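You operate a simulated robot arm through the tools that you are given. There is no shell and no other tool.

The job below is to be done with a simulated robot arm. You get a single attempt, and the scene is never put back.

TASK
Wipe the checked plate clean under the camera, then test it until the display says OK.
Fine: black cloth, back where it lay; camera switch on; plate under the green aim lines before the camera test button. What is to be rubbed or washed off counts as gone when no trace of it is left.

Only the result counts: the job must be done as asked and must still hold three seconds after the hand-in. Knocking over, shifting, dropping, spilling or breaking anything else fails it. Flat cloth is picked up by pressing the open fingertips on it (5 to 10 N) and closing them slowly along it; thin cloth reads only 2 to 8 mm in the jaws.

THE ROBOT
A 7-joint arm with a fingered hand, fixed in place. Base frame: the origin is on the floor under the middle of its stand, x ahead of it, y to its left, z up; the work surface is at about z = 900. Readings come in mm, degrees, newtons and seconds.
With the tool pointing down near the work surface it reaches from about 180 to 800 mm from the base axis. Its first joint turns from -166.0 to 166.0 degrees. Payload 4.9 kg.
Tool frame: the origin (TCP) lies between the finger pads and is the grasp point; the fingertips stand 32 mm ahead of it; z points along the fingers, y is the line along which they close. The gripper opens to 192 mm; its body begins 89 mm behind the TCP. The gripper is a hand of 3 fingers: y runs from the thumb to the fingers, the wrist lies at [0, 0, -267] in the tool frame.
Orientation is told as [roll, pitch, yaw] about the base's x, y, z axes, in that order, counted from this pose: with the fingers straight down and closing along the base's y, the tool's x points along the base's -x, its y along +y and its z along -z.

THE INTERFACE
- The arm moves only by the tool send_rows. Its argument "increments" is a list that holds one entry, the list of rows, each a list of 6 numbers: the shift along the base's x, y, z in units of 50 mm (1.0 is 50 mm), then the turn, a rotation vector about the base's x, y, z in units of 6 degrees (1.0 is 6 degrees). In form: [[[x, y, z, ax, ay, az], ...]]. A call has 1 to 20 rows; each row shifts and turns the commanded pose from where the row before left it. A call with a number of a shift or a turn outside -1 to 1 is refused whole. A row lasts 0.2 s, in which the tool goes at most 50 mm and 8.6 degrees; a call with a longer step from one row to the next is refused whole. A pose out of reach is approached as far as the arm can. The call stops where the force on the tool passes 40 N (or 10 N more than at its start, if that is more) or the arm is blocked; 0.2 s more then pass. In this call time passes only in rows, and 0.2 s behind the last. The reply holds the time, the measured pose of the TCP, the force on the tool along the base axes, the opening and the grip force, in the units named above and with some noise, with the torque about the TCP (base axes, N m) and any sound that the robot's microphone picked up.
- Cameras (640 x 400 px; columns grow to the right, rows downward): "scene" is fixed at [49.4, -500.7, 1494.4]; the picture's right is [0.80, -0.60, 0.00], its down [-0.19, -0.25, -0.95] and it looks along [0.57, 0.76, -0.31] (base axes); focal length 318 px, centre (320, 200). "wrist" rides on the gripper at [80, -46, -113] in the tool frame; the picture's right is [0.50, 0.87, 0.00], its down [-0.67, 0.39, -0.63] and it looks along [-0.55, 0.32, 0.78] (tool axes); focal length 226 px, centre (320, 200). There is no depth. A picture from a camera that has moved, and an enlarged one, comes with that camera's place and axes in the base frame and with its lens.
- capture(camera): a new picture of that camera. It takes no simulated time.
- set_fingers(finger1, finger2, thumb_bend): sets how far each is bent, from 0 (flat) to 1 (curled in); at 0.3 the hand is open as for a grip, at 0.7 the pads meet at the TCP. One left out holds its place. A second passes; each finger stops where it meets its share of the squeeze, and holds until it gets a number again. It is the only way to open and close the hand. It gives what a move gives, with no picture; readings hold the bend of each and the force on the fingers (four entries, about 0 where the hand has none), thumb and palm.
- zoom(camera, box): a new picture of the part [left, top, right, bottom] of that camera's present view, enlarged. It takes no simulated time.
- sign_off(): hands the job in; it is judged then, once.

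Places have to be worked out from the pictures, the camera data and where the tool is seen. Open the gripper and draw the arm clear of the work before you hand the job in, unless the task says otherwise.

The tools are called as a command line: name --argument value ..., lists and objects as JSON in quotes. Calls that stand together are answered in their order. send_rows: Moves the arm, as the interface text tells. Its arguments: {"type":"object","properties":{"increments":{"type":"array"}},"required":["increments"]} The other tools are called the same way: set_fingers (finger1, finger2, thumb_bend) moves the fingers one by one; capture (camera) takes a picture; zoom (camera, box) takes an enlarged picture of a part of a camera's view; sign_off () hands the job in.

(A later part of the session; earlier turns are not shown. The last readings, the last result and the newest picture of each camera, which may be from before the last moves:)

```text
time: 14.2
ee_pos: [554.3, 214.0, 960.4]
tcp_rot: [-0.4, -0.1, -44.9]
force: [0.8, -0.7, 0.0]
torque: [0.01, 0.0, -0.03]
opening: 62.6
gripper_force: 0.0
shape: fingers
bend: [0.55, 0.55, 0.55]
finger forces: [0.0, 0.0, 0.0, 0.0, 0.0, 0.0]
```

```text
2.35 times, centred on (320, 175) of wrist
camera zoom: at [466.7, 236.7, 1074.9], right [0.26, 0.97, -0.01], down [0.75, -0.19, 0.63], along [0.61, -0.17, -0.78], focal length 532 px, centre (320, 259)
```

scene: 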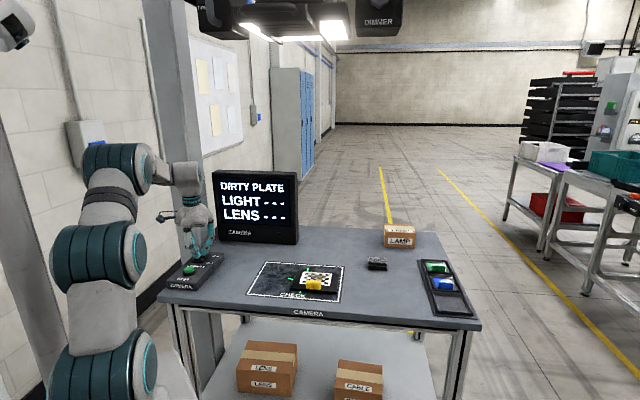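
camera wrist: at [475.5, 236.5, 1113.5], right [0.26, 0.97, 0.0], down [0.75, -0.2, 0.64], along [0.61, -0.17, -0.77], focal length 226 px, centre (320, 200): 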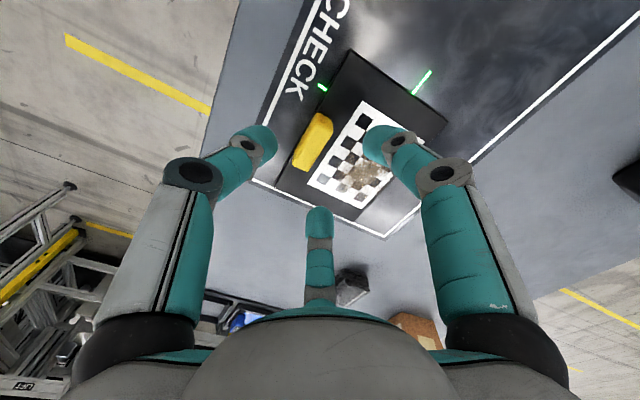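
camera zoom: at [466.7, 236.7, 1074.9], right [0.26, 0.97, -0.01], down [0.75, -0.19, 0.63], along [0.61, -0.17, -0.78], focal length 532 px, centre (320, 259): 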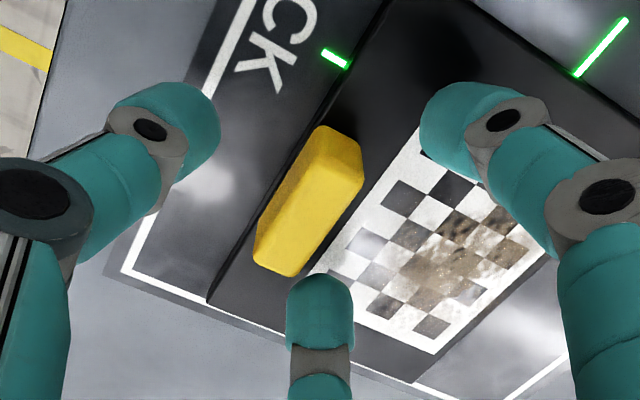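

The handle sits nearly central between the three tips, some 4 mm towards +e1. I nudge that way, then close the fingers partly.

send_rows --increments '[[[0.06, -0.06, 0, 0.06, 0, 0]]]'

set_fingers --finger1 0.62 --finger2 0.62 --thumb_bend 0.62

zoom --camera "scene" --box '[270, 240, 350, 300]'

zoom --camera "wrist" --box '[220, 90, 420, 260]'

```text
time: 14.6
ee_pos: [558.8, 209.3, 961.6]
tcp_rot: [-0.3, 0.1, -44.9]
force: [-0.5, -0.1, -0.5]
torque: [0.01, 0.0, -0.02]
opening: 62.5
gripper_force: 0.0
shape: fingers
bend: [0.55, 0.55, 0.55]
finger forces: [0.0, 0.0, 0.1, 0.0, 0.1, 0.0]
```

```text
time: 15.6
ee_pos: [558.4, 209.6, 961.2]
tcp_rot: [-0.2, 0.1, -44.9]
force: [1.8, 1.4, 0.9]
torque: [0.05, -0.02, 0.04]
opening: 35.2
gripper_force: 0.8
shape: fingers
bend: [0.61, 0.61, 0.62]
finger forces: [0.7, 1.1, 0.1, 0.1, 0.0, 0.0]
```

```text
6.67 times, centred on (310, 270) of scene
camera zoom: at [49.4, -500.7, 1494.4], right [0.8, -0.6, 0.0], down [-0.19, -0.25, -0.95], along [0.57, 0.76, -0.31], focal length 2123 px, centre (387, -267)
```

zoom: 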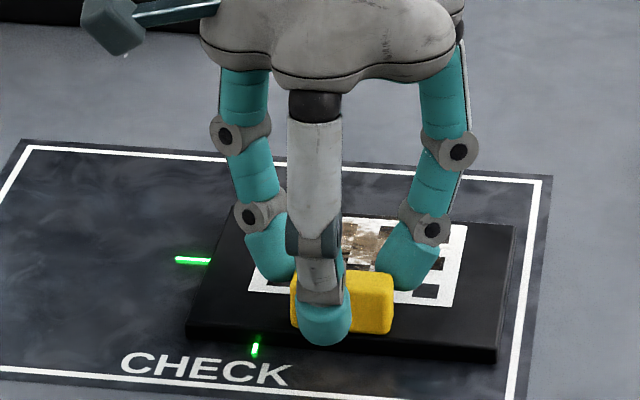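

```text
2.35 times, centred on (320, 175) of wrist
camera zoom: at [469.9, 232.2, 1075.4], right [0.26, 0.97, 0.0], down [0.75, -0.2, 0.63], along [0.61, -0.16, -0.78], focal length 532 px, centre (320, 259)
```

zoom: 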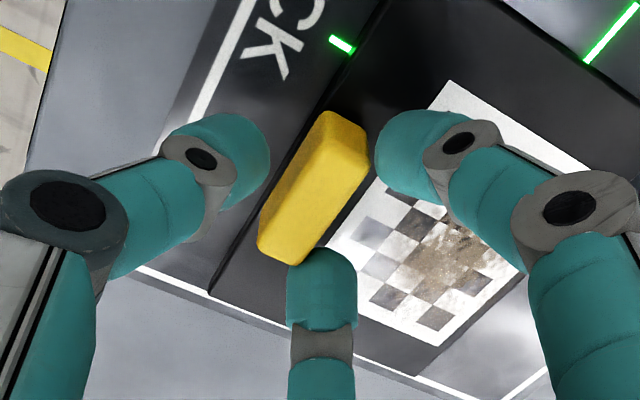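

Both fingers touch the far corners of the handle lightly; the thumb still has about 10 mm to go. I close the thumb, then squeeze all a bit.

set_fingers --thumb_bend 0.7

zoom --camera "scene" --box '[270, 240, 350, 300]'

```text
time: 16.6
ee_pos: [559.2, 209.4, 960.4]
tcp_rot: [-0.2, 0.1, -44.8]
force: [-0.5, 0.0, -0.8]
torque: [0.0, 0.03, 0.04]
opening: 26.6
gripper_force: 4.6
shape: fingers
bend: [0.61, 0.61, 0.68]
finger forces: [1.8, 2.2, 0.0, 0.0, 4.9, 0.1]
```

```text
6.67 times, centred on (310, 270) of scene
camera zoom: at [49.4, -500.7, 1494.4], right [0.8, -0.6, 0.0], down [-0.19, -0.25, -0.95], along [0.57, 0.76, -0.31], focal length 2123 px, centre (387, -267)
```

zoom: 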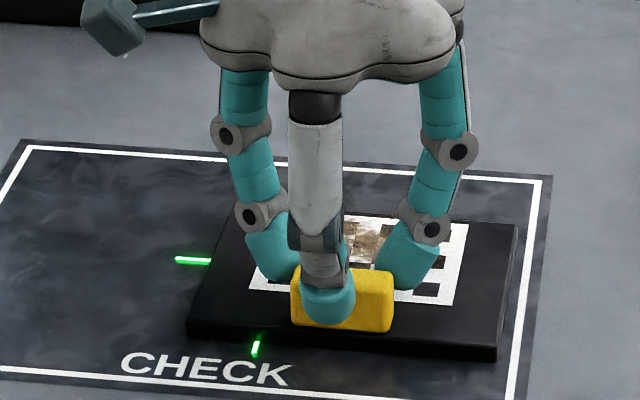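

The handle is held at about 4.6 N with the fingers caging its far corners. I slide the plate slowly 39 mm along -e1 towards the aim lines.

send_rows --increments '[[[-0.07, 0.07, 0, 0, 0, 0], [-0.07, 0.07, 0, 0, 0, 0], [-0.07, 0.07, 0, 0, 0, 0], [-0.07, 0.07, 0, 0, 0, 0], [-0.07, 0.07, 0, 0, 0, 0], [-0.07, 0.07, 0, 0, 0, 0], [-0.07, 0.07, 0, 0, 0, 0], [-0.06, 0.06, 0, 0, 0, 0]]]'

zoom --camera "scene" --box '[240, 240, 352, 310]'

capture --camera "wrist"

```text
time: 18.4
ee_pos: [529.6, 236.4, 962.5]
tcp_rot: [-0.1, 0.1, -45.0]
force: [0.8, -0.3, 0.6]
torque: [-0.03, -0.01, 0.03]
opening: 22.9
gripper_force: 2.2
shape: fingers
bend: [0.61, 0.6, 0.69]
finger forces: [0.4, 1.4, 0.1, 0.1, 1.5, 0.1]
```

```text
5.71 times, centred on (296, 275) of scene
camera zoom: at [49.4, -500.7, 1494.4], right [0.8, -0.6, 0.0], down [-0.19, -0.25, -0.95], along [0.57, 0.76, -0.31], focal length 1819 px, centre (457, -229)
```

zoom: 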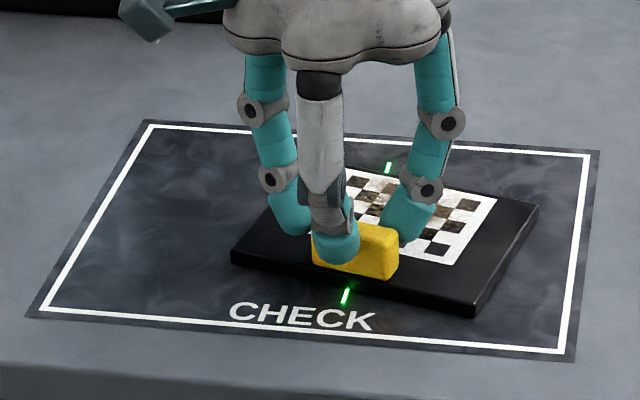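

```text
taken
camera wrist: at [442.0, 259.9, 1076.3], right [0.26, 0.97, 0.0], down [0.75, -0.2, 0.63], along [0.61, -0.16, -0.78], focal length 226 px, centre (320, 200)
```

wrist: 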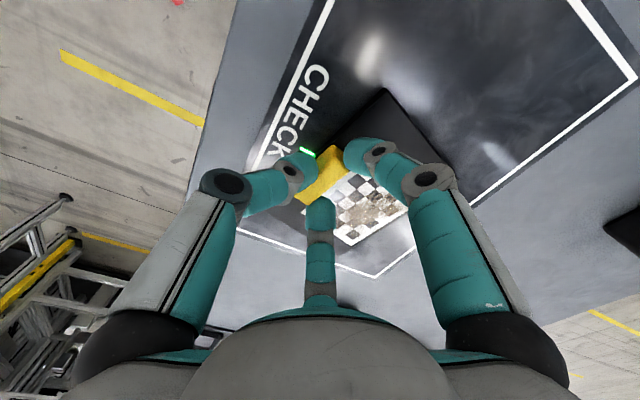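

The plate pivoted about 12° clockwise while sliding, because the grip was soft (2 N). I squeeze harder so that the handle follows the hand's turning.

set_fingers --finger1 0.68 --finger2 0.68 --thumb_bend 0.78

zoom --camera "scene" --box '[240, 240, 352, 310]'

zoom --camera "wrist" --box '[220, 90, 420, 260]'

```text
time: 19.4
ee_pos: [529.7, 237.6, 963.0]
tcp_rot: [-0.2, 0.2, -45.0]
force: [-3.0, -0.1, 4.3]
torque: [0.02, 0.11, 0.0]
opening: 16.6
gripper_force: 17.1
shape: fingers
bend: [0.63, 0.62, 0.74]
finger forces: [5.9, 7.2, 0.1, 0.0, 21.9, 0.0]
```

```text
5.71 times, centred on (296, 275) of scene
camera zoom: at [49.4, -500.7, 1494.4], right [0.8, -0.6, 0.0], down [-0.19, -0.25, -0.95], along [0.57, 0.76, -0.31], focal length 1819 px, centre (457, -229)
```

zoom: 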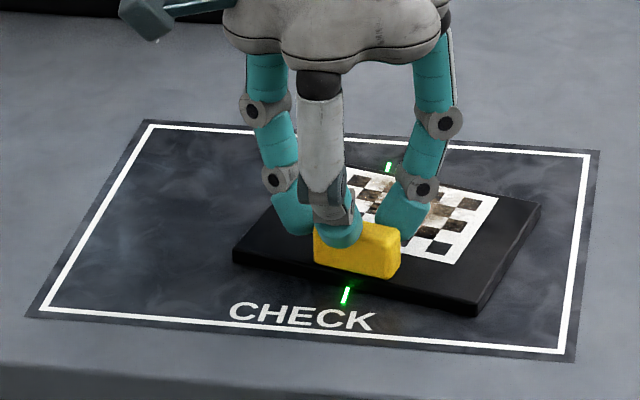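

```text
2.35 times, centred on (320, 175) of wrist
camera zoom: at [441.9, 260.0, 1076.5], right [0.26, 0.97, 0.0], down [0.75, -0.2, 0.63], along [0.61, -0.16, -0.78], focal length 532 px, centre (320, 259)
```

zoom: 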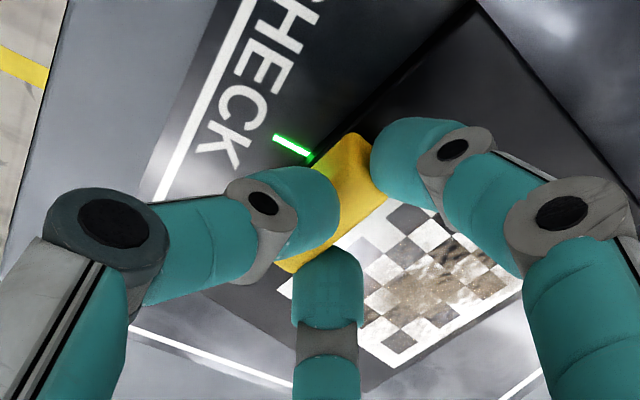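

The grip is now firm (about 6-7 N on each finger, 22 N thumb). I turn the hand slowly by +12° about the handle to square the plate up.

send_rows --increments '[[[0, 0, 0, 0, 0, 0.4], [0, 0, 0, 0, 0, 0.4], [0, 0, 0, 0, 0, 0.4], [0, 0, 0, 0, 0, 0.4], [0, 0, 0, 0, 0, 0.4]]]'

zoom --camera "scene" --box '[240, 240, 352, 310]'

```text
time: 20.6
ee_pos: [531.0, 237.6, 960.9]
tcp_rot: [-0.1, 0.1, -32.8]
force: [-5.0, -2.5, 12.0]
torque: [-0.15, 0.12, -0.15]
opening: 16.4
gripper_force: 18.7
shape: fingers
bend: [0.63, 0.62, 0.75]
finger forces: [5.6, 7.1, 0.0, 0.0, 24.6, 0.0]
```

```text
5.71 times, centred on (296, 275) of scene
camera zoom: at [49.4, -500.7, 1494.4], right [0.8, -0.6, 0.0], down [-0.19, -0.25, -0.95], along [0.57, 0.76, -0.31], focal length 1819 px, centre (457, -229)
```

zoom: 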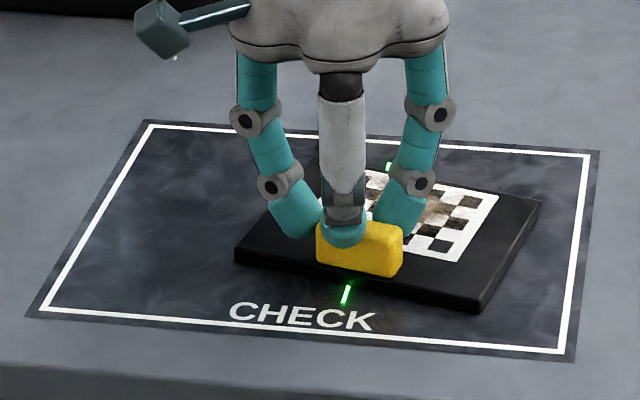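

The plate did not follow the turn (the tips just slid around the handle). I release, lift, and will square the plate by pushing its right side near the back corner with the closed fingertips instead.

set_fingers --finger1 0.54 --finger2 0.54 --thumb_bend 0.54

send_rows --increments '[[[0, 0, 0.4, 0, 0, 0], [0, 0, 0.8, 0, 0, -0.4], [0.3, -0.3, 0.6, 0, 0, -0.8], [0.6, -0.4, 0.2, 0, 0, -0.8], [0.6, -0.3, 0, 0, 0, 0]]]'

set_fingers --finger1 0.7 --finger2 0.7 --thumb_bend 0.7

zoom --camera "scene" --box '[240, 240, 352, 310]'

capture --camera "wrist"

```text
time: 21.6
ee_pos: [530.1, 235.9, 961.8]
tcp_rot: [-0.2, 0.0, -32.9]
force: [-0.6, -0.3, 0.3]
torque: [0.0, 0.01, -0.01]
opening: 66.7
gripper_force: 0.0
shape: fingers
bend: [0.54, 0.54, 0.54]
finger forces: [0.0, 0.1, 0.0, 0.1, 0.0, 0.1]
```

```text
time: 22.8
ee_pos: [605.0, 189.3, 1063.6]
tcp_rot: [-0.2, 0.1, -44.9]
force: [0.0, 0.4, 0.6]
torque: [-0.01, 0.03, 0.02]
opening: 66.6
gripper_force: 0.0
shape: fingers
bend: [0.54, 0.54, 0.54]
finger forces: [0.0, 0.1, 0.1, 0.1, 0.0, 0.0]
```

```text
time: 23.8
ee_pos: [604.3, 189.6, 1063.4]
tcp_rot: [-0.2, 0.1, -45.0]
force: [-0.4, 0.4, -0.4]
torque: [-0.01, -0.01, 0.0]
opening: 3.6
gripper_force: 0.0
shape: fingers
bend: [0.69, 0.69, 0.7]
finger forces: [0.0, 0.0, 0.0, 0.1, 0.0, 0.0]
```

```text
5.71 times, centred on (296, 275) of scene
camera zoom: at [49.4, -500.7, 1494.4], right [0.8, -0.6, 0.0], down [-0.19, -0.25, -0.95], along [0.57, 0.76, -0.31], focal length 1819 px, centre (457, -229)
```

zoom: 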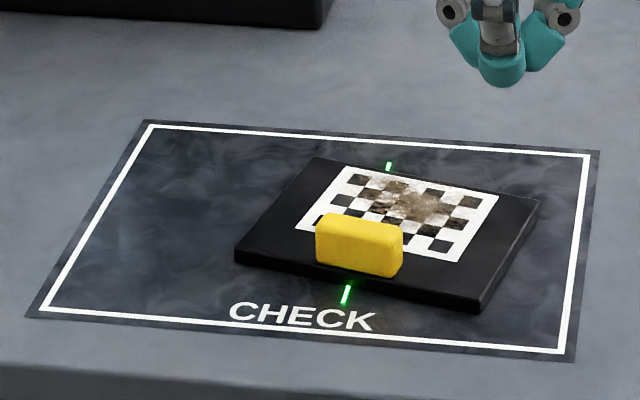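

```text
taken
camera wrist: at [517.2, 211.8, 1178.0], right [0.26, 0.97, 0.0], down [0.75, -0.2, 0.63], along [0.61, -0.16, -0.78], focal length 226 px, centre (320, 200)
```

wrist: 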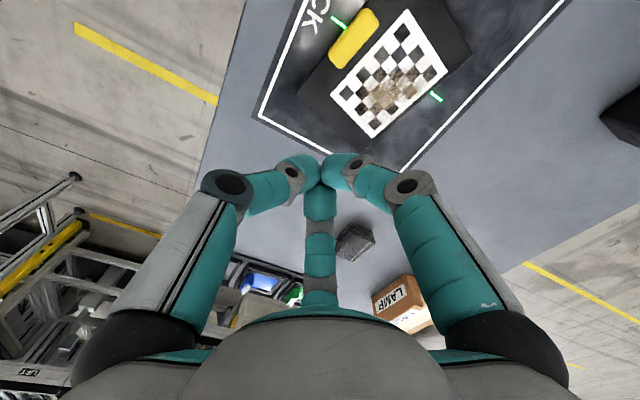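

The plate now sits at centre about (e1 219, e2 592), turned about -12°; it should be at about (203, 588) and square. I bring the closed tips down on the mat's right, beside the plate's right edge near its back.

send_rows --increments '[[[0.6, 0.02, -0.5, 0, 0, 0], [0.6, 0.01, -0.5, 0, 0, 0], [0, 0, -0.7, 0, 0, 0], [0, 0, -0.5, 0, 0, 0], [0, 0, -0.22, 0, 0, 0]]]'

zoom --camera "scene" --box '[260, 235, 372, 305]'

capture --camera "wrist"

```text
time: 25.0
ee_pos: [664.9, 189.5, 941.4]
tcp_rot: [-0.2, 0.1, -44.9]
force: [-0.6, 0.4, 0.6]
torque: [-0.02, -0.07, -0.02]
opening: 3.4
gripper_force: 0.1
shape: fingers
bend: [0.69, 0.7, 0.7]
finger forces: [0.0, 0.0, 0.0, 0.0, 0.1, 0.1]
```

```text
5.71 times, centred on (316, 270) of scene
camera zoom: at [49.4, -500.7, 1494.4], right [0.8, -0.6, 0.0], down [-0.19, -0.25, -0.95], along [0.57, 0.76, -0.31], focal length 1819 px, centre (343, -200)
```

zoom: 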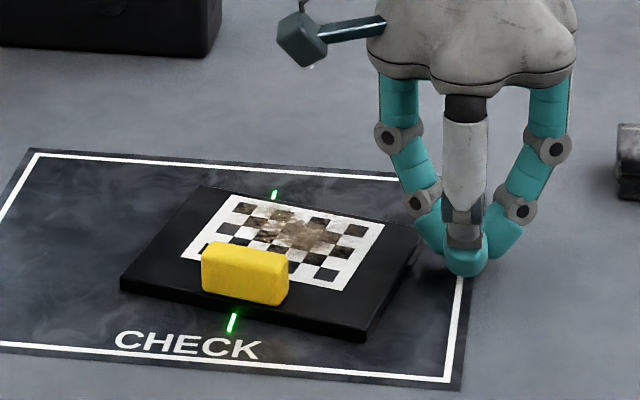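

```text
taken
camera wrist: at [576.2, 212.8, 1056.4], right [0.26, 0.97, 0.0], down [0.75, -0.2, 0.63], along [0.61, -0.16, -0.78], focal length 226 px, centre (320, 200)
```

wrist: 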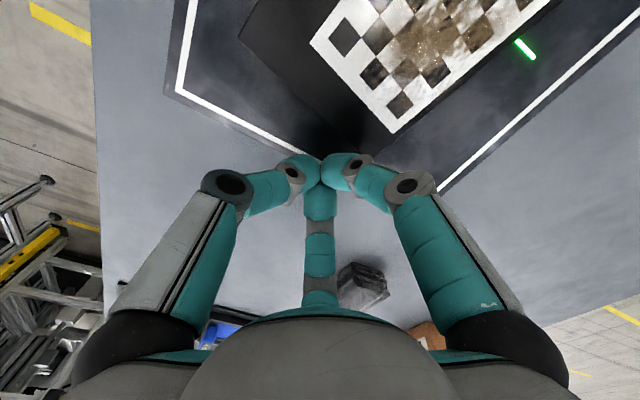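

The tip is beside the plate's right edge near the back corner. I push slowly 20 mm along -e1.

send_rows --increments '[[[-0.07, 0.07, 0, 0, 0, 0], [-0.07, 0.07, 0, 0, 0, 0], [-0.07, 0.07, 0, 0, 0, 0], [-0.07, 0.07, 0, 0, 0, 0]]]'

zoom --camera "scene" --box '[240, 240, 352, 310]'

```text
time: 26.0
ee_pos: [650.1, 203.4, 940.5]
tcp_rot: [0.0, 0.0, -44.9]
force: [1.2, -0.8, 2.6]
torque: [-0.02, 0.0, -0.02]
opening: 2.4
gripper_force: 1.6
shape: fingers
bend: [0.7, 0.69, 0.7]
finger forces: [4.2, 0.0, 0.0, 0.0, 0.0, 0.0]
```

```text
5.71 times, centred on (296, 275) of scene
camera zoom: at [49.4, -500.7, 1494.4], right [0.8, -0.6, 0.0], down [-0.19, -0.25, -0.95], along [0.57, 0.76, -0.31], focal length 1819 px, centre (457, -229)
```

zoom: 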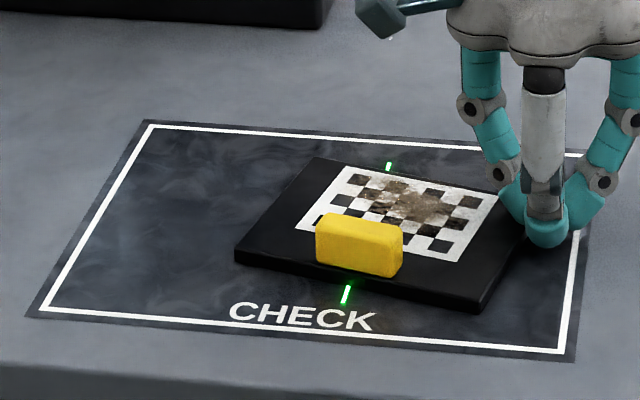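

The tip touches the plate's top edge with mostly upward force, so it sits a little too high. I back off 10 mm and feel downward for the mat.

send_rows --increments '[[[0.14, -0.14, 0, 0, 0, 0], [0, 0, -0.04, 0, 0, 0], [0, 0, -0.04, 0, 0, 0]]]'

zoom --camera "scene" --box '[300, 240, 364, 285]'

```text
time: 26.8
ee_pos: [656.8, 195.0, 936.2]
tcp_rot: [-0.2, 0.1, -45.0]
force: [-0.3, 0.1, 0.4]
torque: [-0.03, 0.01, 0.03]
opening: 3.1
gripper_force: 0.1
shape: fingers
bend: [0.7, 0.69, 0.7]
finger forces: [0.0, 0.0, 0.1, 0.1, 0.0, 0.1]
```

```text
8.89 times, centred on (332, 262) of scene
camera zoom: at [49.4, -500.7, 1494.4], right [0.8, -0.6, 0.0], down [-0.19, -0.25, -0.95], along [0.57, 0.76, -0.31], focal length 2830 px, centre (213, -356)
```

zoom: 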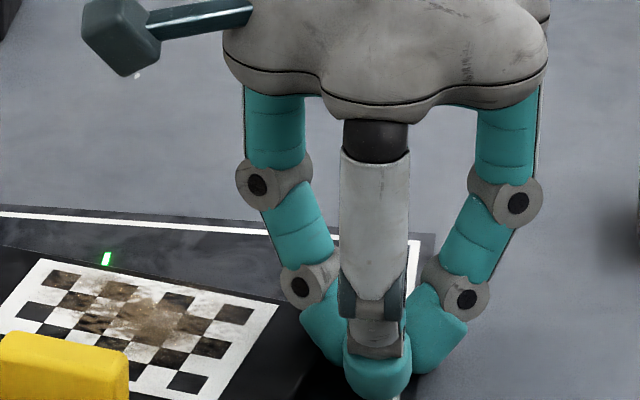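

With the fingers fully bunched the links slant outward over the plate. Better: open the fingers to about 0.52 (near-vertical tips) and turn the hand 90° so the two fingers, about 90 mm apart, push the plate's right edge together and square it. I lift and turn first.

send_rows --increments '[[[0, 0, 0.8, 0, 0, 0], [0, 0, 0.8, 0, 0, 1], [0.01, -0.05, 0, 0, 0, 1], [0.01, -0.05, 0, 0, 0, 1], [0.01, -0.05, 0, 0, 0, 1], [0.01, -0.05, 0, 0, 0, 1], [0.01, -0.05, 0, 0, 0, 1], [0.01, -0.05, 0, 0, 0, 1], [0.01, -0.05, 0, 0, 0, 1], [0.01, -0.05, 0, 0, 0, 1], [0.01, -0.05, 0, 0, 0, 1], [0.01, -0.05, 0, 0, 0, 1], [0.01, -0.05, 0, 0, 0, 1], [0.01, -0.05, 0, 0, 0, 1], [0.01, -0.05, 0, 0, 0, 1], [0.01, -0.05, 0, 0, 0, 1]]]'

set_fingers --finger1 0.52 --finger2 0.52 --thumb_bend 0.4

capture --camera "scene"

capture --camera "wrist"

```text
time: 30.2
ee_pos: [663.2, 159.5, 1015.8]
tcp_rot: [-0.3, 0.0, 45.1]
force: [-0.7, 0.1, 0.1]
torque: [-0.01, 0.05, -0.01]
opening: 3.1
gripper_force: 0.0
shape: fingers
bend: [0.7, 0.69, 0.7]
finger forces: [0.0, 0.0, 0.0, 0.0, 0.1, 0.0]
```

```text
time: 31.2
ee_pos: [664.2, 160.7, 1016.7]
tcp_rot: [-0.2, 0.1, 45.1]
force: [-0.1, 0.0, 0.4]
torque: [-0.01, -0.01, 0.05]
opening: 101.7
gripper_force: 0.1
shape: fingers
bend: [0.52, 0.52, 0.4]
finger forces: [0.1, 0.0, 0.0, 0.0, 0.0, 0.0]
```

```text
taken
```

scene: 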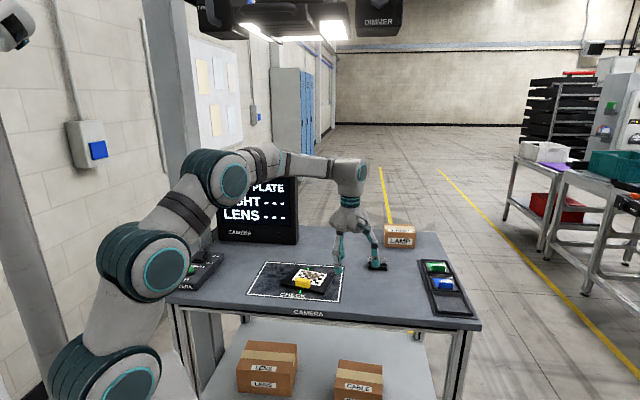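

```text
taken
camera wrist: at [641.0, 70.6, 1130.7], right [-0.97, 0.26, 0.0], down [0.2, 0.75, 0.63], along [0.16, 0.61, -0.78], focal length 226 px, centre (320, 200)
```

wrist: 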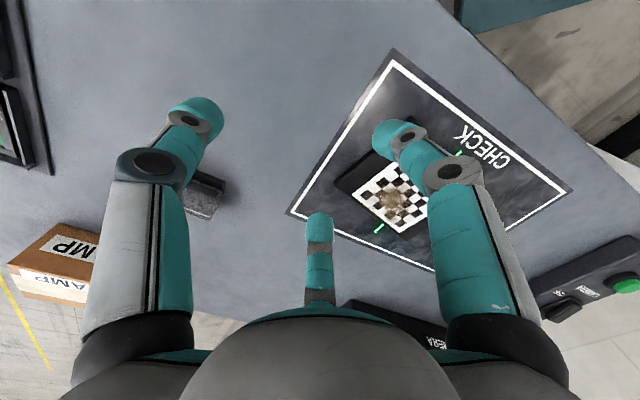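

The hand is turned with the two fingers on the plate side. I zoom in to check the fingertips against the plate edge before lowering.

zoom --camera "scene" --box '[270, 225, 398, 305]'

zoom --camera "wrist" --box '[280, 80, 480, 260]'

```text
5.00 times, centred on (334, 265) of scene
camera zoom: at [49.4, -500.7, 1494.4], right [0.8, -0.6, 0.0], down [-0.19, -0.25, -0.95], along [0.57, 0.76, -0.31], focal length 1592 px, centre (250, -125)
```

zoom: 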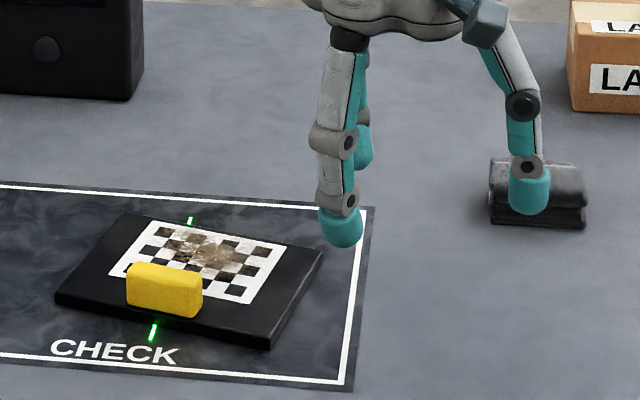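

```text
2.22 times, centred on (380, 170) of wrist
camera zoom: at [641.0, 70.6, 1130.7], right [-0.97, 0.26, 0.0], down [0.2, 0.75, 0.63], along [0.16, 0.61, -0.78], focal length 502 px, centre (187, 267)
```

zoom: 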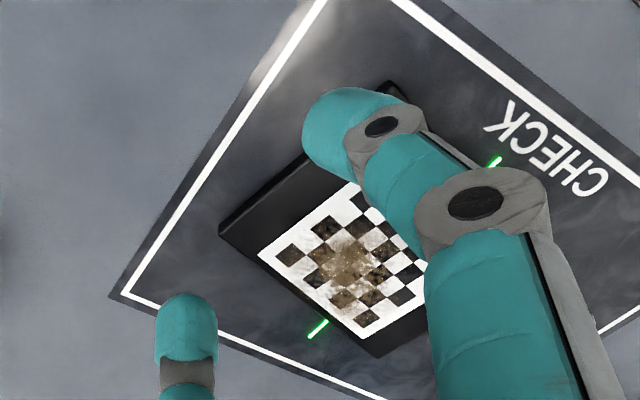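

The finger spread (about 100 mm) is a little wide for the 109 mm edge. I narrow it to bend 0.57, then lower beside the plate, shifting 3 mm toward the front.

set_fingers --finger1 0.57 --finger2 0.57

send_rows --increments '[[[-0.04, -0.04, -0.4, 0, 0, 0], [0, 0, -0.5, 0, 0, 0], [0, 0, -0.3, 0, 0, 0], [0, 0, -0.1, 0, 0, 0]]]'

zoom --camera "scene" --box '[270, 235, 382, 305]'

zoom --camera "wrist" --box '[280, 80, 480, 260]'

```text
time: 32.2
ee_pos: [664.6, 159.5, 1016.6]
tcp_rot: [-0.2, 0.1, 45.0]
force: [-1.1, -1.4, 0.2]
torque: [0.01, -0.04, 0.0]
opening: 94.6
gripper_force: 0.0
shape: fingers
bend: [0.56, 0.56, 0.4]
finger forces: [0.0, 0.1, 0.1, 0.0, 0.0, 0.0]
```

```text
time: 33.2
ee_pos: [661.4, 157.4, 951.6]
tcp_rot: [-0.2, 0.1, 45.1]
force: [0.3, 0.3, -0.2]
torque: [0.0, -0.01, 0.04]
opening: 94.9
gripper_force: 0.1
shape: fingers
bend: [0.56, 0.56, 0.4]
finger forces: [0.1, 0.0, 0.1, 0.0, 0.0, 0.1]
```

```text
5.71 times, centred on (326, 270) of scene
camera zoom: at [49.4, -500.7, 1494.4], right [0.8, -0.6, 0.0], down [-0.19, -0.25, -0.95], along [0.57, 0.76, -0.31], focal length 1819 px, centre (286, -200)
```

zoom: 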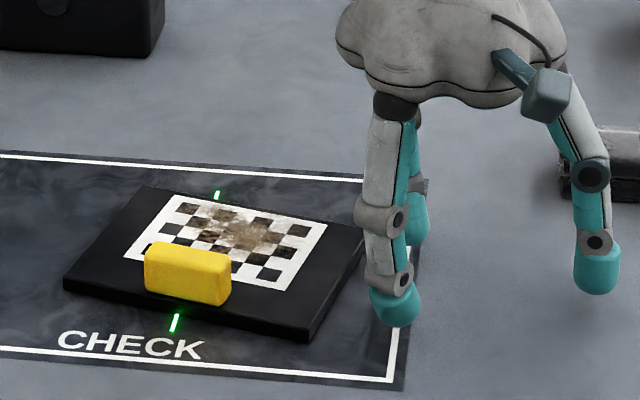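

```text
2.22 times, centred on (380, 170) of wrist
camera zoom: at [638.5, 69.1, 1065.0], right [-0.97, 0.26, 0.0], down [0.2, 0.75, 0.63], along [0.16, 0.61, -0.78], focal length 502 px, centre (187, 267)
```

zoom: 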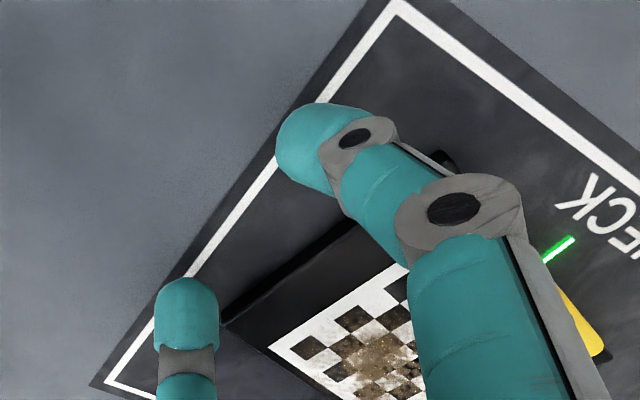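

Both fingers stand right of the plate edge. I lower 4 mm more and push 20 mm along -e1 slowly.

send_rows --increments '[[[0, 0, -0.08, 0, 0, 0], [-0.07, 0.07, 0, 0, 0, 0], [-0.07, 0.07, 0, 0, 0, 0], [-0.07, 0.07, 0, 0, 0, 0], [-0.07, 0.07, 0, 0, 0, 0]]]'

zoom --camera "scene" --box '[240, 240, 352, 310]'

```text
time: 34.4
ee_pos: [648.2, 172.0, 946.1]
tcp_rot: [-0.2, 0.1, 45.0]
force: [0.1, -0.6, 0.8]
torque: [0.03, 0.01, -0.03]
opening: 94.6
gripper_force: 0.4
shape: fingers
bend: [0.56, 0.56, 0.4]
finger forces: [0.1, 0.6, 0.0, 0.0, 0.0, 0.0]
```

```text
5.71 times, centred on (296, 275) of scene
camera zoom: at [49.4, -500.7, 1494.4], right [0.8, -0.6, 0.0], down [-0.19, -0.25, -0.95], along [0.57, 0.76, -0.31], focal length 1819 px, centre (457, -229)
```

zoom: 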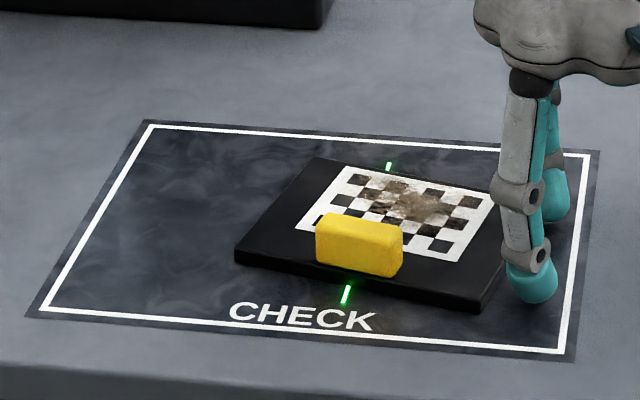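

Contact has just begun at the back corner (0.6 N). I push 15 mm further and check.

send_rows --increments '[[[-0.07, 0.07, 0, 0, 0, 0], [-0.07, 0.07, 0, 0, 0, 0], [-0.07, 0.07, 0, 0, 0, 0]]]'

zoom --camera "scene" --box '[240, 240, 352, 310]'

```text
time: 35.2
ee_pos: [638.3, 182.3, 947.3]
tcp_rot: [-0.2, 0.2, 45.2]
force: [2.2, -1.0, 1.0]
torque: [0.02, -0.01, -0.05]
opening: 94.7
gripper_force: 1.1
shape: fingers
bend: [0.56, 0.57, 0.4]
finger forces: [0.1, 2.0, 0.0, 0.0, 0.0, 0.0]
```

```text
5.71 times, centred on (296, 275) of scene
camera zoom: at [49.4, -500.7, 1494.4], right [0.8, -0.6, 0.0], down [-0.19, -0.25, -0.95], along [0.57, 0.76, -0.31], focal length 1819 px, centre (457, -229)
```

zoom: 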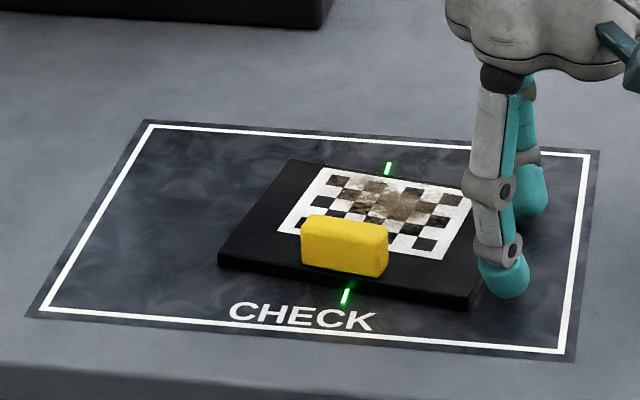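

It moves and turns back (now about -8.4°, centre e1 about 210). I keep pushing until both fingers bear and the plate is square; any overshoot I will push back from the left.

send_rows --increments '[[[-0.07, 0.07, 0, 0, 0, 0], [-0.07, 0.07, 0, 0, 0, 0], [-0.07, 0.07, 0, 0, 0, 0]]]'

zoom --camera "scene" --box '[240, 240, 352, 310]'

```text
time: 36.0
ee_pos: [627.8, 194.4, 947.8]
tcp_rot: [-0.2, 0.1, 45.0]
force: [0.7, -1.4, 0.4]
torque: [0.01, -0.06, -0.05]
opening: 94.9
gripper_force: 0.6
shape: fingers
bend: [0.56, 0.57, 0.4]
finger forces: [0.1, 1.4, 0.0, 0.0, 0.0, 0.1]
```

```text
5.71 times, centred on (296, 275) of scene
camera zoom: at [49.4, -500.7, 1494.4], right [0.8, -0.6, 0.0], down [-0.19, -0.25, -0.95], along [0.57, 0.76, -0.31], focal length 1819 px, centre (457, -229)
```

zoom: 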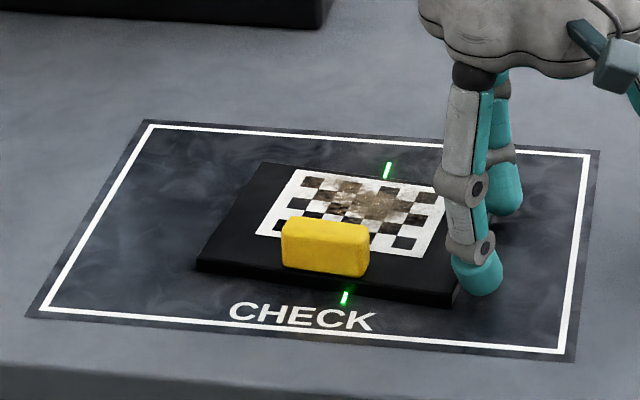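

The plate centre is now about (196, 589), turned -5.7°; close enough for wiping, and I will do the final alignment after that. Next I lift off and approach the cloth for a look.

send_rows --increments '[[[0.14, -0.14, 0, 0, 0, 0], [0.1, -0.1, 0.6, 0, 0, 0], [0, 0, 0.9, 0, 0, 0], [0, 0, 0.9, 0, 0, 0], [0.3, 0, 0.6, 0, 0, -0.8], [0.3, 0, 0.3, 0, 0, -0.8], [0.3, 0, 0, 0, 0, -0.8], [0.3, 0, 0, 0, 0, -0.8]]]'

capture --camera "wrist"

zoom --camera "scene" --box '[240, 220, 400, 310]'

```text
time: 37.8
ee_pos: [698.0, 181.4, 1113.1]
tcp_rot: [-0.2, 0.1, 25.8]
force: [0.6, 0.8, 0.7]
torque: [0.02, 0.0, 0.02]
opening: 94.5
gripper_force: 0.0
shape: fingers
bend: [0.56, 0.56, 0.4]
finger forces: [0.1, 0.0, 0.1, 0.1, 0.1, 0.1]
```

```text
taken
camera wrist: at [647.9, 105.0, 1227.1], right [-0.83, 0.56, 0.0], down [0.44, 0.64, 0.63], along [0.35, 0.52, -0.78], focal length 226 px, centre (320, 200)
```

wrist: 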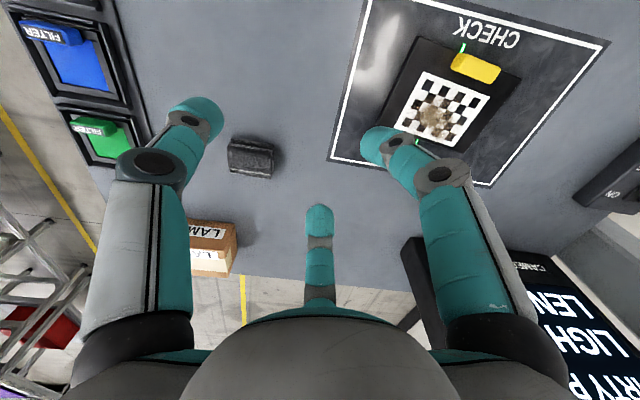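

```text
4.00 times, centred on (320, 265) of scene
camera zoom: at [49.4, -500.7, 1494.4], right [0.8, -0.6, 0.0], down [-0.19, -0.25, -0.95], along [0.57, 0.76, -0.31], focal length 1274 px, centre (320, -60)
```

zoom: 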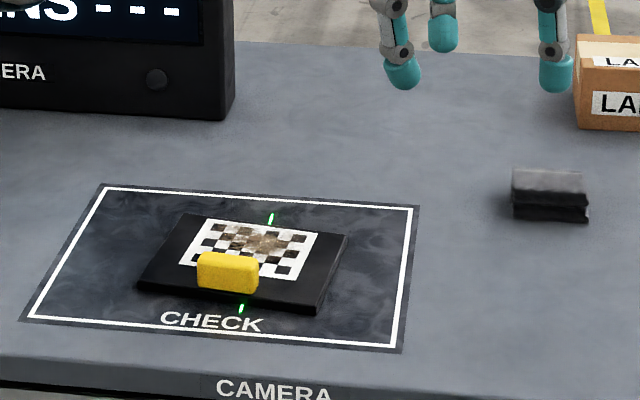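

I zoom in on the cloth from here; it measures about (826, 185).

zoom --camera "wrist" --box '[210, 120, 290, 190]'

zoom --camera "wrist" --box '[370, 20, 530, 160]'

```text
5.71 times, centred on (250, 155) of wrist
camera zoom: at [647.9, 105.0, 1227.1], right [-0.83, 0.56, 0.0], down [0.44, 0.64, 0.63], along [0.35, 0.52, -0.78], focal length 1292 px, centre (720, 457)
```

zoom: 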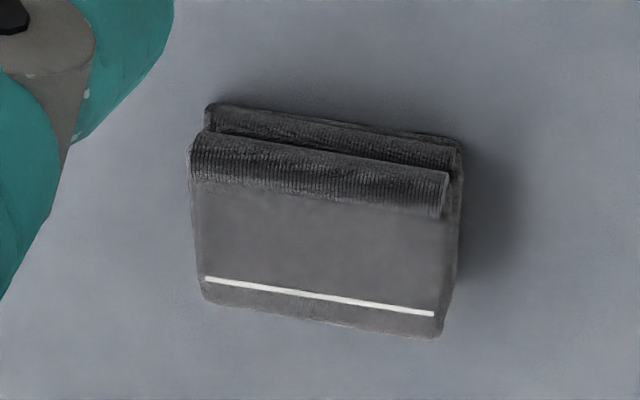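

```text
2.86 times, centred on (450, 90) of wrist
camera zoom: at [647.9, 105.0, 1227.1], right [-0.83, 0.56, 0.0], down [0.44, 0.64, 0.63], along [0.35, 0.52, -0.78], focal length 646 px, centre (-51, 514)
```

zoom: 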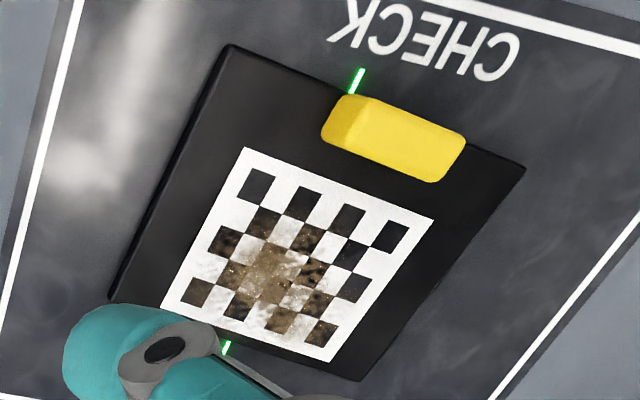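

The cloth is a folded pad about 67 x 55 mm and 20 mm high, a bit beyond plain vertical reach. I turn the hand back to yaw -45° (thumb on the near side), spread the fingers evenly and move out above it at a safe height to see how far the arm gets.

send_rows --increments '[[[0.1, 0.01, 0, 0, 0, -0.99], [0.22, 0.01, -0.1, 0, 0, -0.99], [0.22, 0.01, -0.1, 0, 0, -0.99], [0.22, 0.01, -0.1, 0, 0, -0.99], [0.22, 0.01, -0.1, 0, 0, -0.99], [0.22, 0.01, -0.1, 0, 0, -0.99], [0.22, 0.01, -0.1, 0, 0, -0.99], [0.22, 0.01, -0.1, 0, 0, -0.99], [0.22, 0.01, -0.1, 0, 0, -0.99], [0.22, 0.01, -0.1, 0, 0, -0.99], [0.22, 0.01, -0.1, 0, 0, -0.99], [0.22, 0.01, -0.1, 0, 0, -0.9]]]'

set_fingers --finger1 0.48 --finger2 0.48 --thumb_bend 0.48

capture --camera "wrist"

capture --camera "scene"

```text
time: 40.4
ee_pos: [761.1, 166.7, 1036.3]
tcp_rot: [0.0, 0.1, -44.9]
force: [0.6, 0.1, -0.1]
torque: [-0.03, 0.03, -0.02]
opening: 95.0
gripper_force: 0.0
shape: fingers
bend: [0.56, 0.56, 0.4]
finger forces: [0.0, 0.0, 0.0, 0.0, 0.0, 0.0]
out of reach, approached as far as the arm can: row 5, 6, 7, 9, 10, 12
```

```text
time: 41.4
ee_pos: [761.0, 166.9, 1034.5]
tcp_rot: [-0.2, 0.1, -44.8]
force: [0.0, 0.5, -0.5]
torque: [0.02, 0.0, -0.02]
opening: 92.6
gripper_force: 0.0
shape: fingers
bend: [0.48, 0.48, 0.48]
finger forces: [0.1, 0.0, 0.0, 0.0, 0.0, 0.1]
```

```text
taken
camera wrist: at [672.9, 189.5, 1149.1], right [0.26, 0.97, 0.0], down [0.75, -0.2, 0.63], along [0.61, -0.16, -0.78], focal length 226 px, centre (320, 200)
```

wrist: 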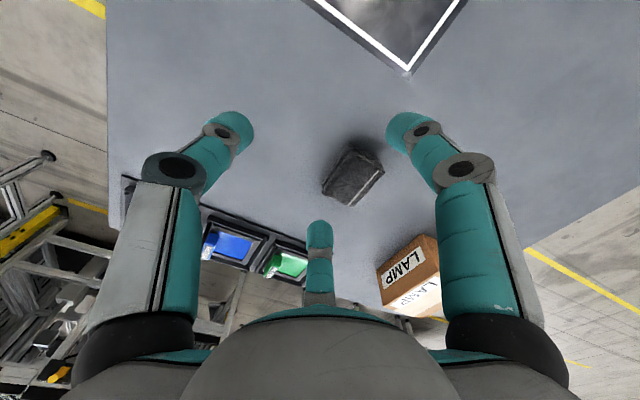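

```text
taken
```

scene: 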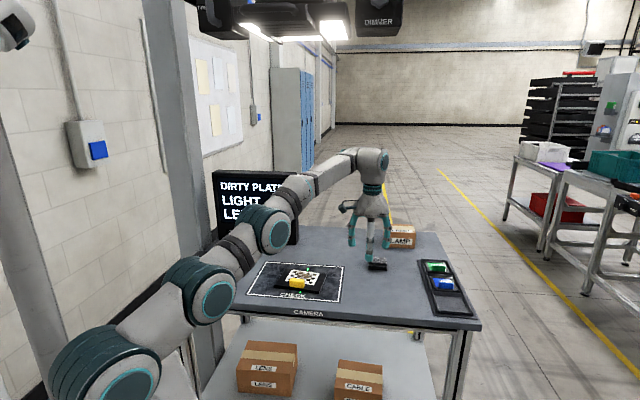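

Reach ends near 780 mm with the tool upright. I tilt the tool about 12° outward, which should bring the cloth at about (830, 188) within reach, and see where the TCP ends.

send_rows --increments '[[[0, 0, 0, 0.148, -0.65, 0], [0, 0, 0, 0.148, -0.65, 0], [0, 0, 0, 0.148, -0.65, 0]]]'

capture --camera "wrist"

```text
time: 42.2
ee_pos: [761.6, 165.7, 1036.1]
tcp_rot: [10.0, -6.4, -45.5]
force: [-0.3, 0.0, -0.2]
torque: [-0.01, -0.05, 0.02]
opening: 92.6
gripper_force: 0.1
shape: fingers
bend: [0.48, 0.48, 0.48]
finger forces: [0.0, 0.0, 0.0, 0.0, 0.0, 0.0]
```

```text
taken
camera wrist: at [651.6, 184.1, 1129.8], right [0.25, 0.96, 0.1], down [0.61, -0.23, 0.76], along [0.75, -0.13, -0.64], focal length 226 px, centre (320, 200)
```

wrist: 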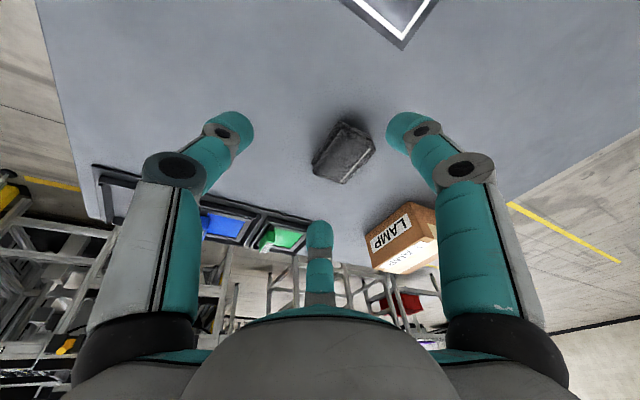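

The tilt took and the position held. I now extend toward the cloth centre while lowering to about z 1000.

send_rows --increments '[[[0.4, 0.13, -0.3, 0, 0, 0], [0.4, 0.13, -0.3, 0, 0, 0], [0.4, 0.13, -0.15, 0, 0, 0]]]'

capture --camera "wrist"

zoom --camera "scene" --box '[320, 200, 432, 290]'

```text
time: 43.0
ee_pos: [822.1, 185.8, 996.7]
tcp_rot: [9.9, -6.2, -45.5]
force: [0.1, 0.6, -0.1]
torque: [0.01, 0.0, 0.01]
opening: 92.6
gripper_force: 0.1
shape: fingers
bend: [0.48, 0.48, 0.48]
finger forces: [0.0, 0.0, 0.0, 0.0, 0.1, 0.0]
```

```text
taken
camera wrist: at [713.6, 204.4, 1091.6], right [0.25, 0.96, 0.09], down [0.61, -0.23, 0.76], along [0.75, -0.13, -0.65], focal length 226 px, centre (320, 200)
```

wrist: 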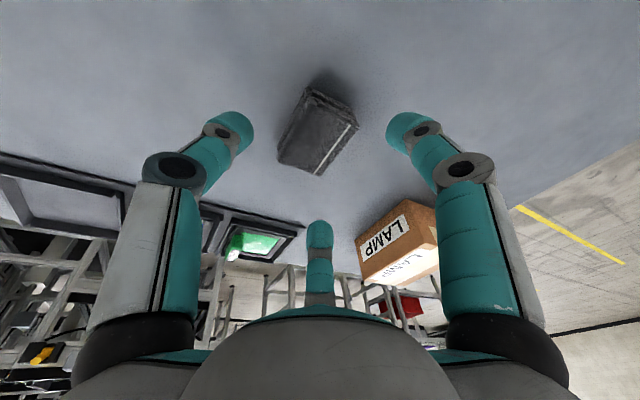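

```text
4.44 times, centred on (376, 245) of scene
camera zoom: at [49.4, -500.7, 1494.4], right [0.8, -0.6, 0.0], down [-0.19, -0.25, -0.95], along [0.57, 0.76, -0.31], focal length 1415 px, centre (71, 0)
```

zoom: 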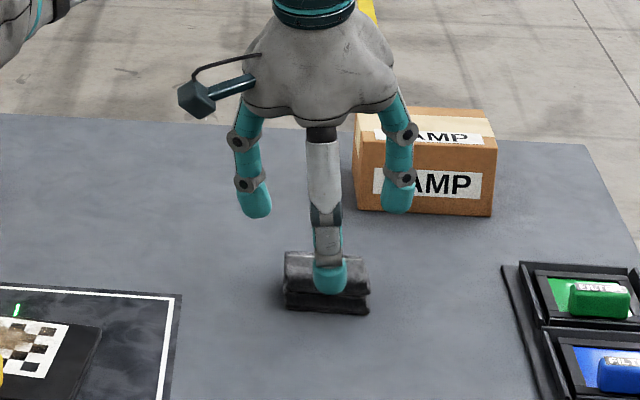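

From the wrist view the cloth centre is about (824, 190). Allowing for the tilt I shift the TCP to about (816, 189), set the fingers just wider than the pad, and lower to z 965.

set_fingers --finger1 0.51 --finger2 0.51 --thumb_bend 0.56

send_rows --increments '[[[-0.12, 0.06, -0.2, 0, 0, 0], [0, 0, -0.25, 0, 0, 0], [0, 0, -0.17, 0, 0, 0]]]'

capture --camera "wrist"

zoom --camera "scene" --box '[330, 215, 426, 285]'

```text
time: 44.0
ee_pos: [822.8, 186.1, 997.6]
tcp_rot: [10.0, -6.3, -45.4]
force: [0.0, 0.1, -0.2]
torque: [-0.04, 0.0, 0.01]
opening: 70.0
gripper_force: 0.0
shape: fingers
bend: [0.51, 0.51, 0.56]
finger forces: [0.0, 0.0, 0.0, 0.0, 0.0, 0.0]
```

```text
time: 44.8
ee_pos: [816.1, 189.3, 966.0]
tcp_rot: [10.0, -6.4, -45.4]
force: [-0.4, -0.3, -0.2]
torque: [-0.01, -0.01, 0.0]
opening: 70.1
gripper_force: 0.0
shape: fingers
bend: [0.51, 0.51, 0.56]
finger forces: [0.0, 0.0, 0.0, 0.0, 0.1, 0.1]
```

```text
taken
camera wrist: at [706.6, 207.3, 1060.2], right [0.25, 0.96, 0.1], down [0.61, -0.23, 0.76], along [0.75, -0.13, -0.64], focal length 226 px, centre (320, 200)
```

wrist: 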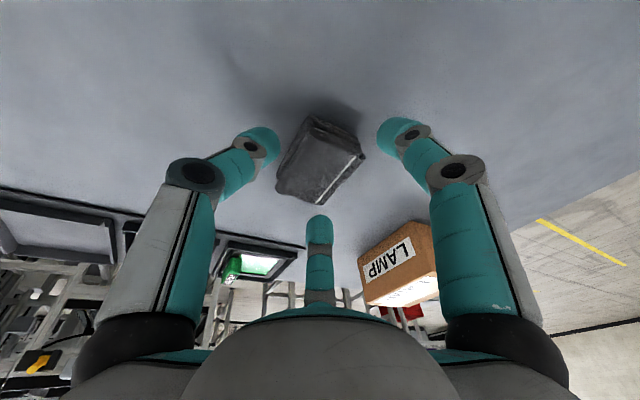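

```text
5.71 times, centred on (378, 250) of scene
camera zoom: at [49.4, -500.7, 1494.4], right [0.8, -0.6, 0.0], down [-0.19, -0.25, -0.95], along [0.57, 0.76, -0.31], focal length 1819 px, centre (-11, -86)
```

zoom: 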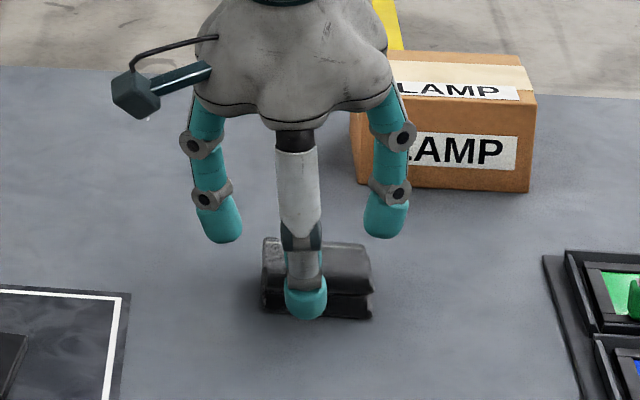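

The pad is centred within a few mm between the tips; I correct about 4 mm inward and lower to z 954.

send_rows --increments '[[[-0.08, 0.02, -0.08, 0, 0, 0], [0, 0, -0.16, 0, 0, 0]]]'

zoom --camera "wrist" --box '[230, 80, 430, 250]'

zoom --camera "scene" --box '[346, 230, 410, 280]'

```text
time: 45.4
ee_pos: [813.0, 190.7, 957.1]
tcp_rot: [10.2, -6.4, -45.4]
force: [0.1, -0.2, 9.4]
torque: [-0.14, -0.48, -0.04]
opening: 70.1
gripper_force: 4.3
shape: fingers
bend: [0.51, 0.51, 0.56]
finger forces: [0.0, 8.5, 0.0, 0.0, 0.0, 0.0]
```

```text
2.35 times, centred on (330, 165) of wrist
camera zoom: at [703.1, 208.5, 1052.2], right [0.25, 0.96, 0.1], down [0.61, -0.23, 0.76], along [0.76, -0.13, -0.64], focal length 532 px, centre (296, 282)
```

zoom: 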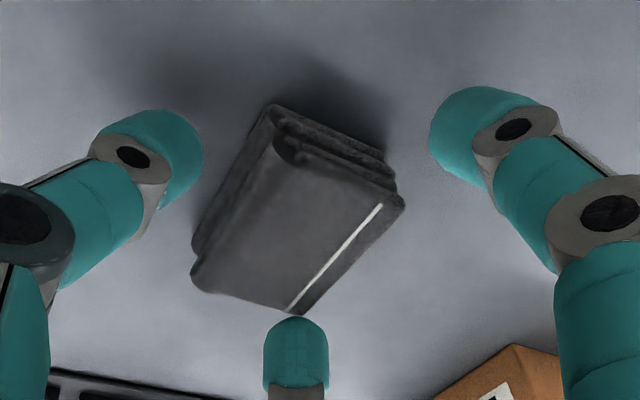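

```text
8.00 times, centred on (378, 255) of scene
camera zoom: at [49.4, -500.7, 1494.4], right [0.8, -0.6, 0.0], down [-0.19, -0.25, -0.95], along [0.57, 0.76, -0.31], focal length 2547 px, centre (-144, -240)
```

zoom: 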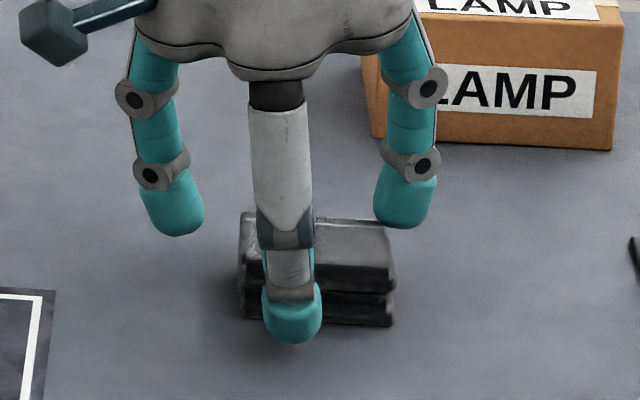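

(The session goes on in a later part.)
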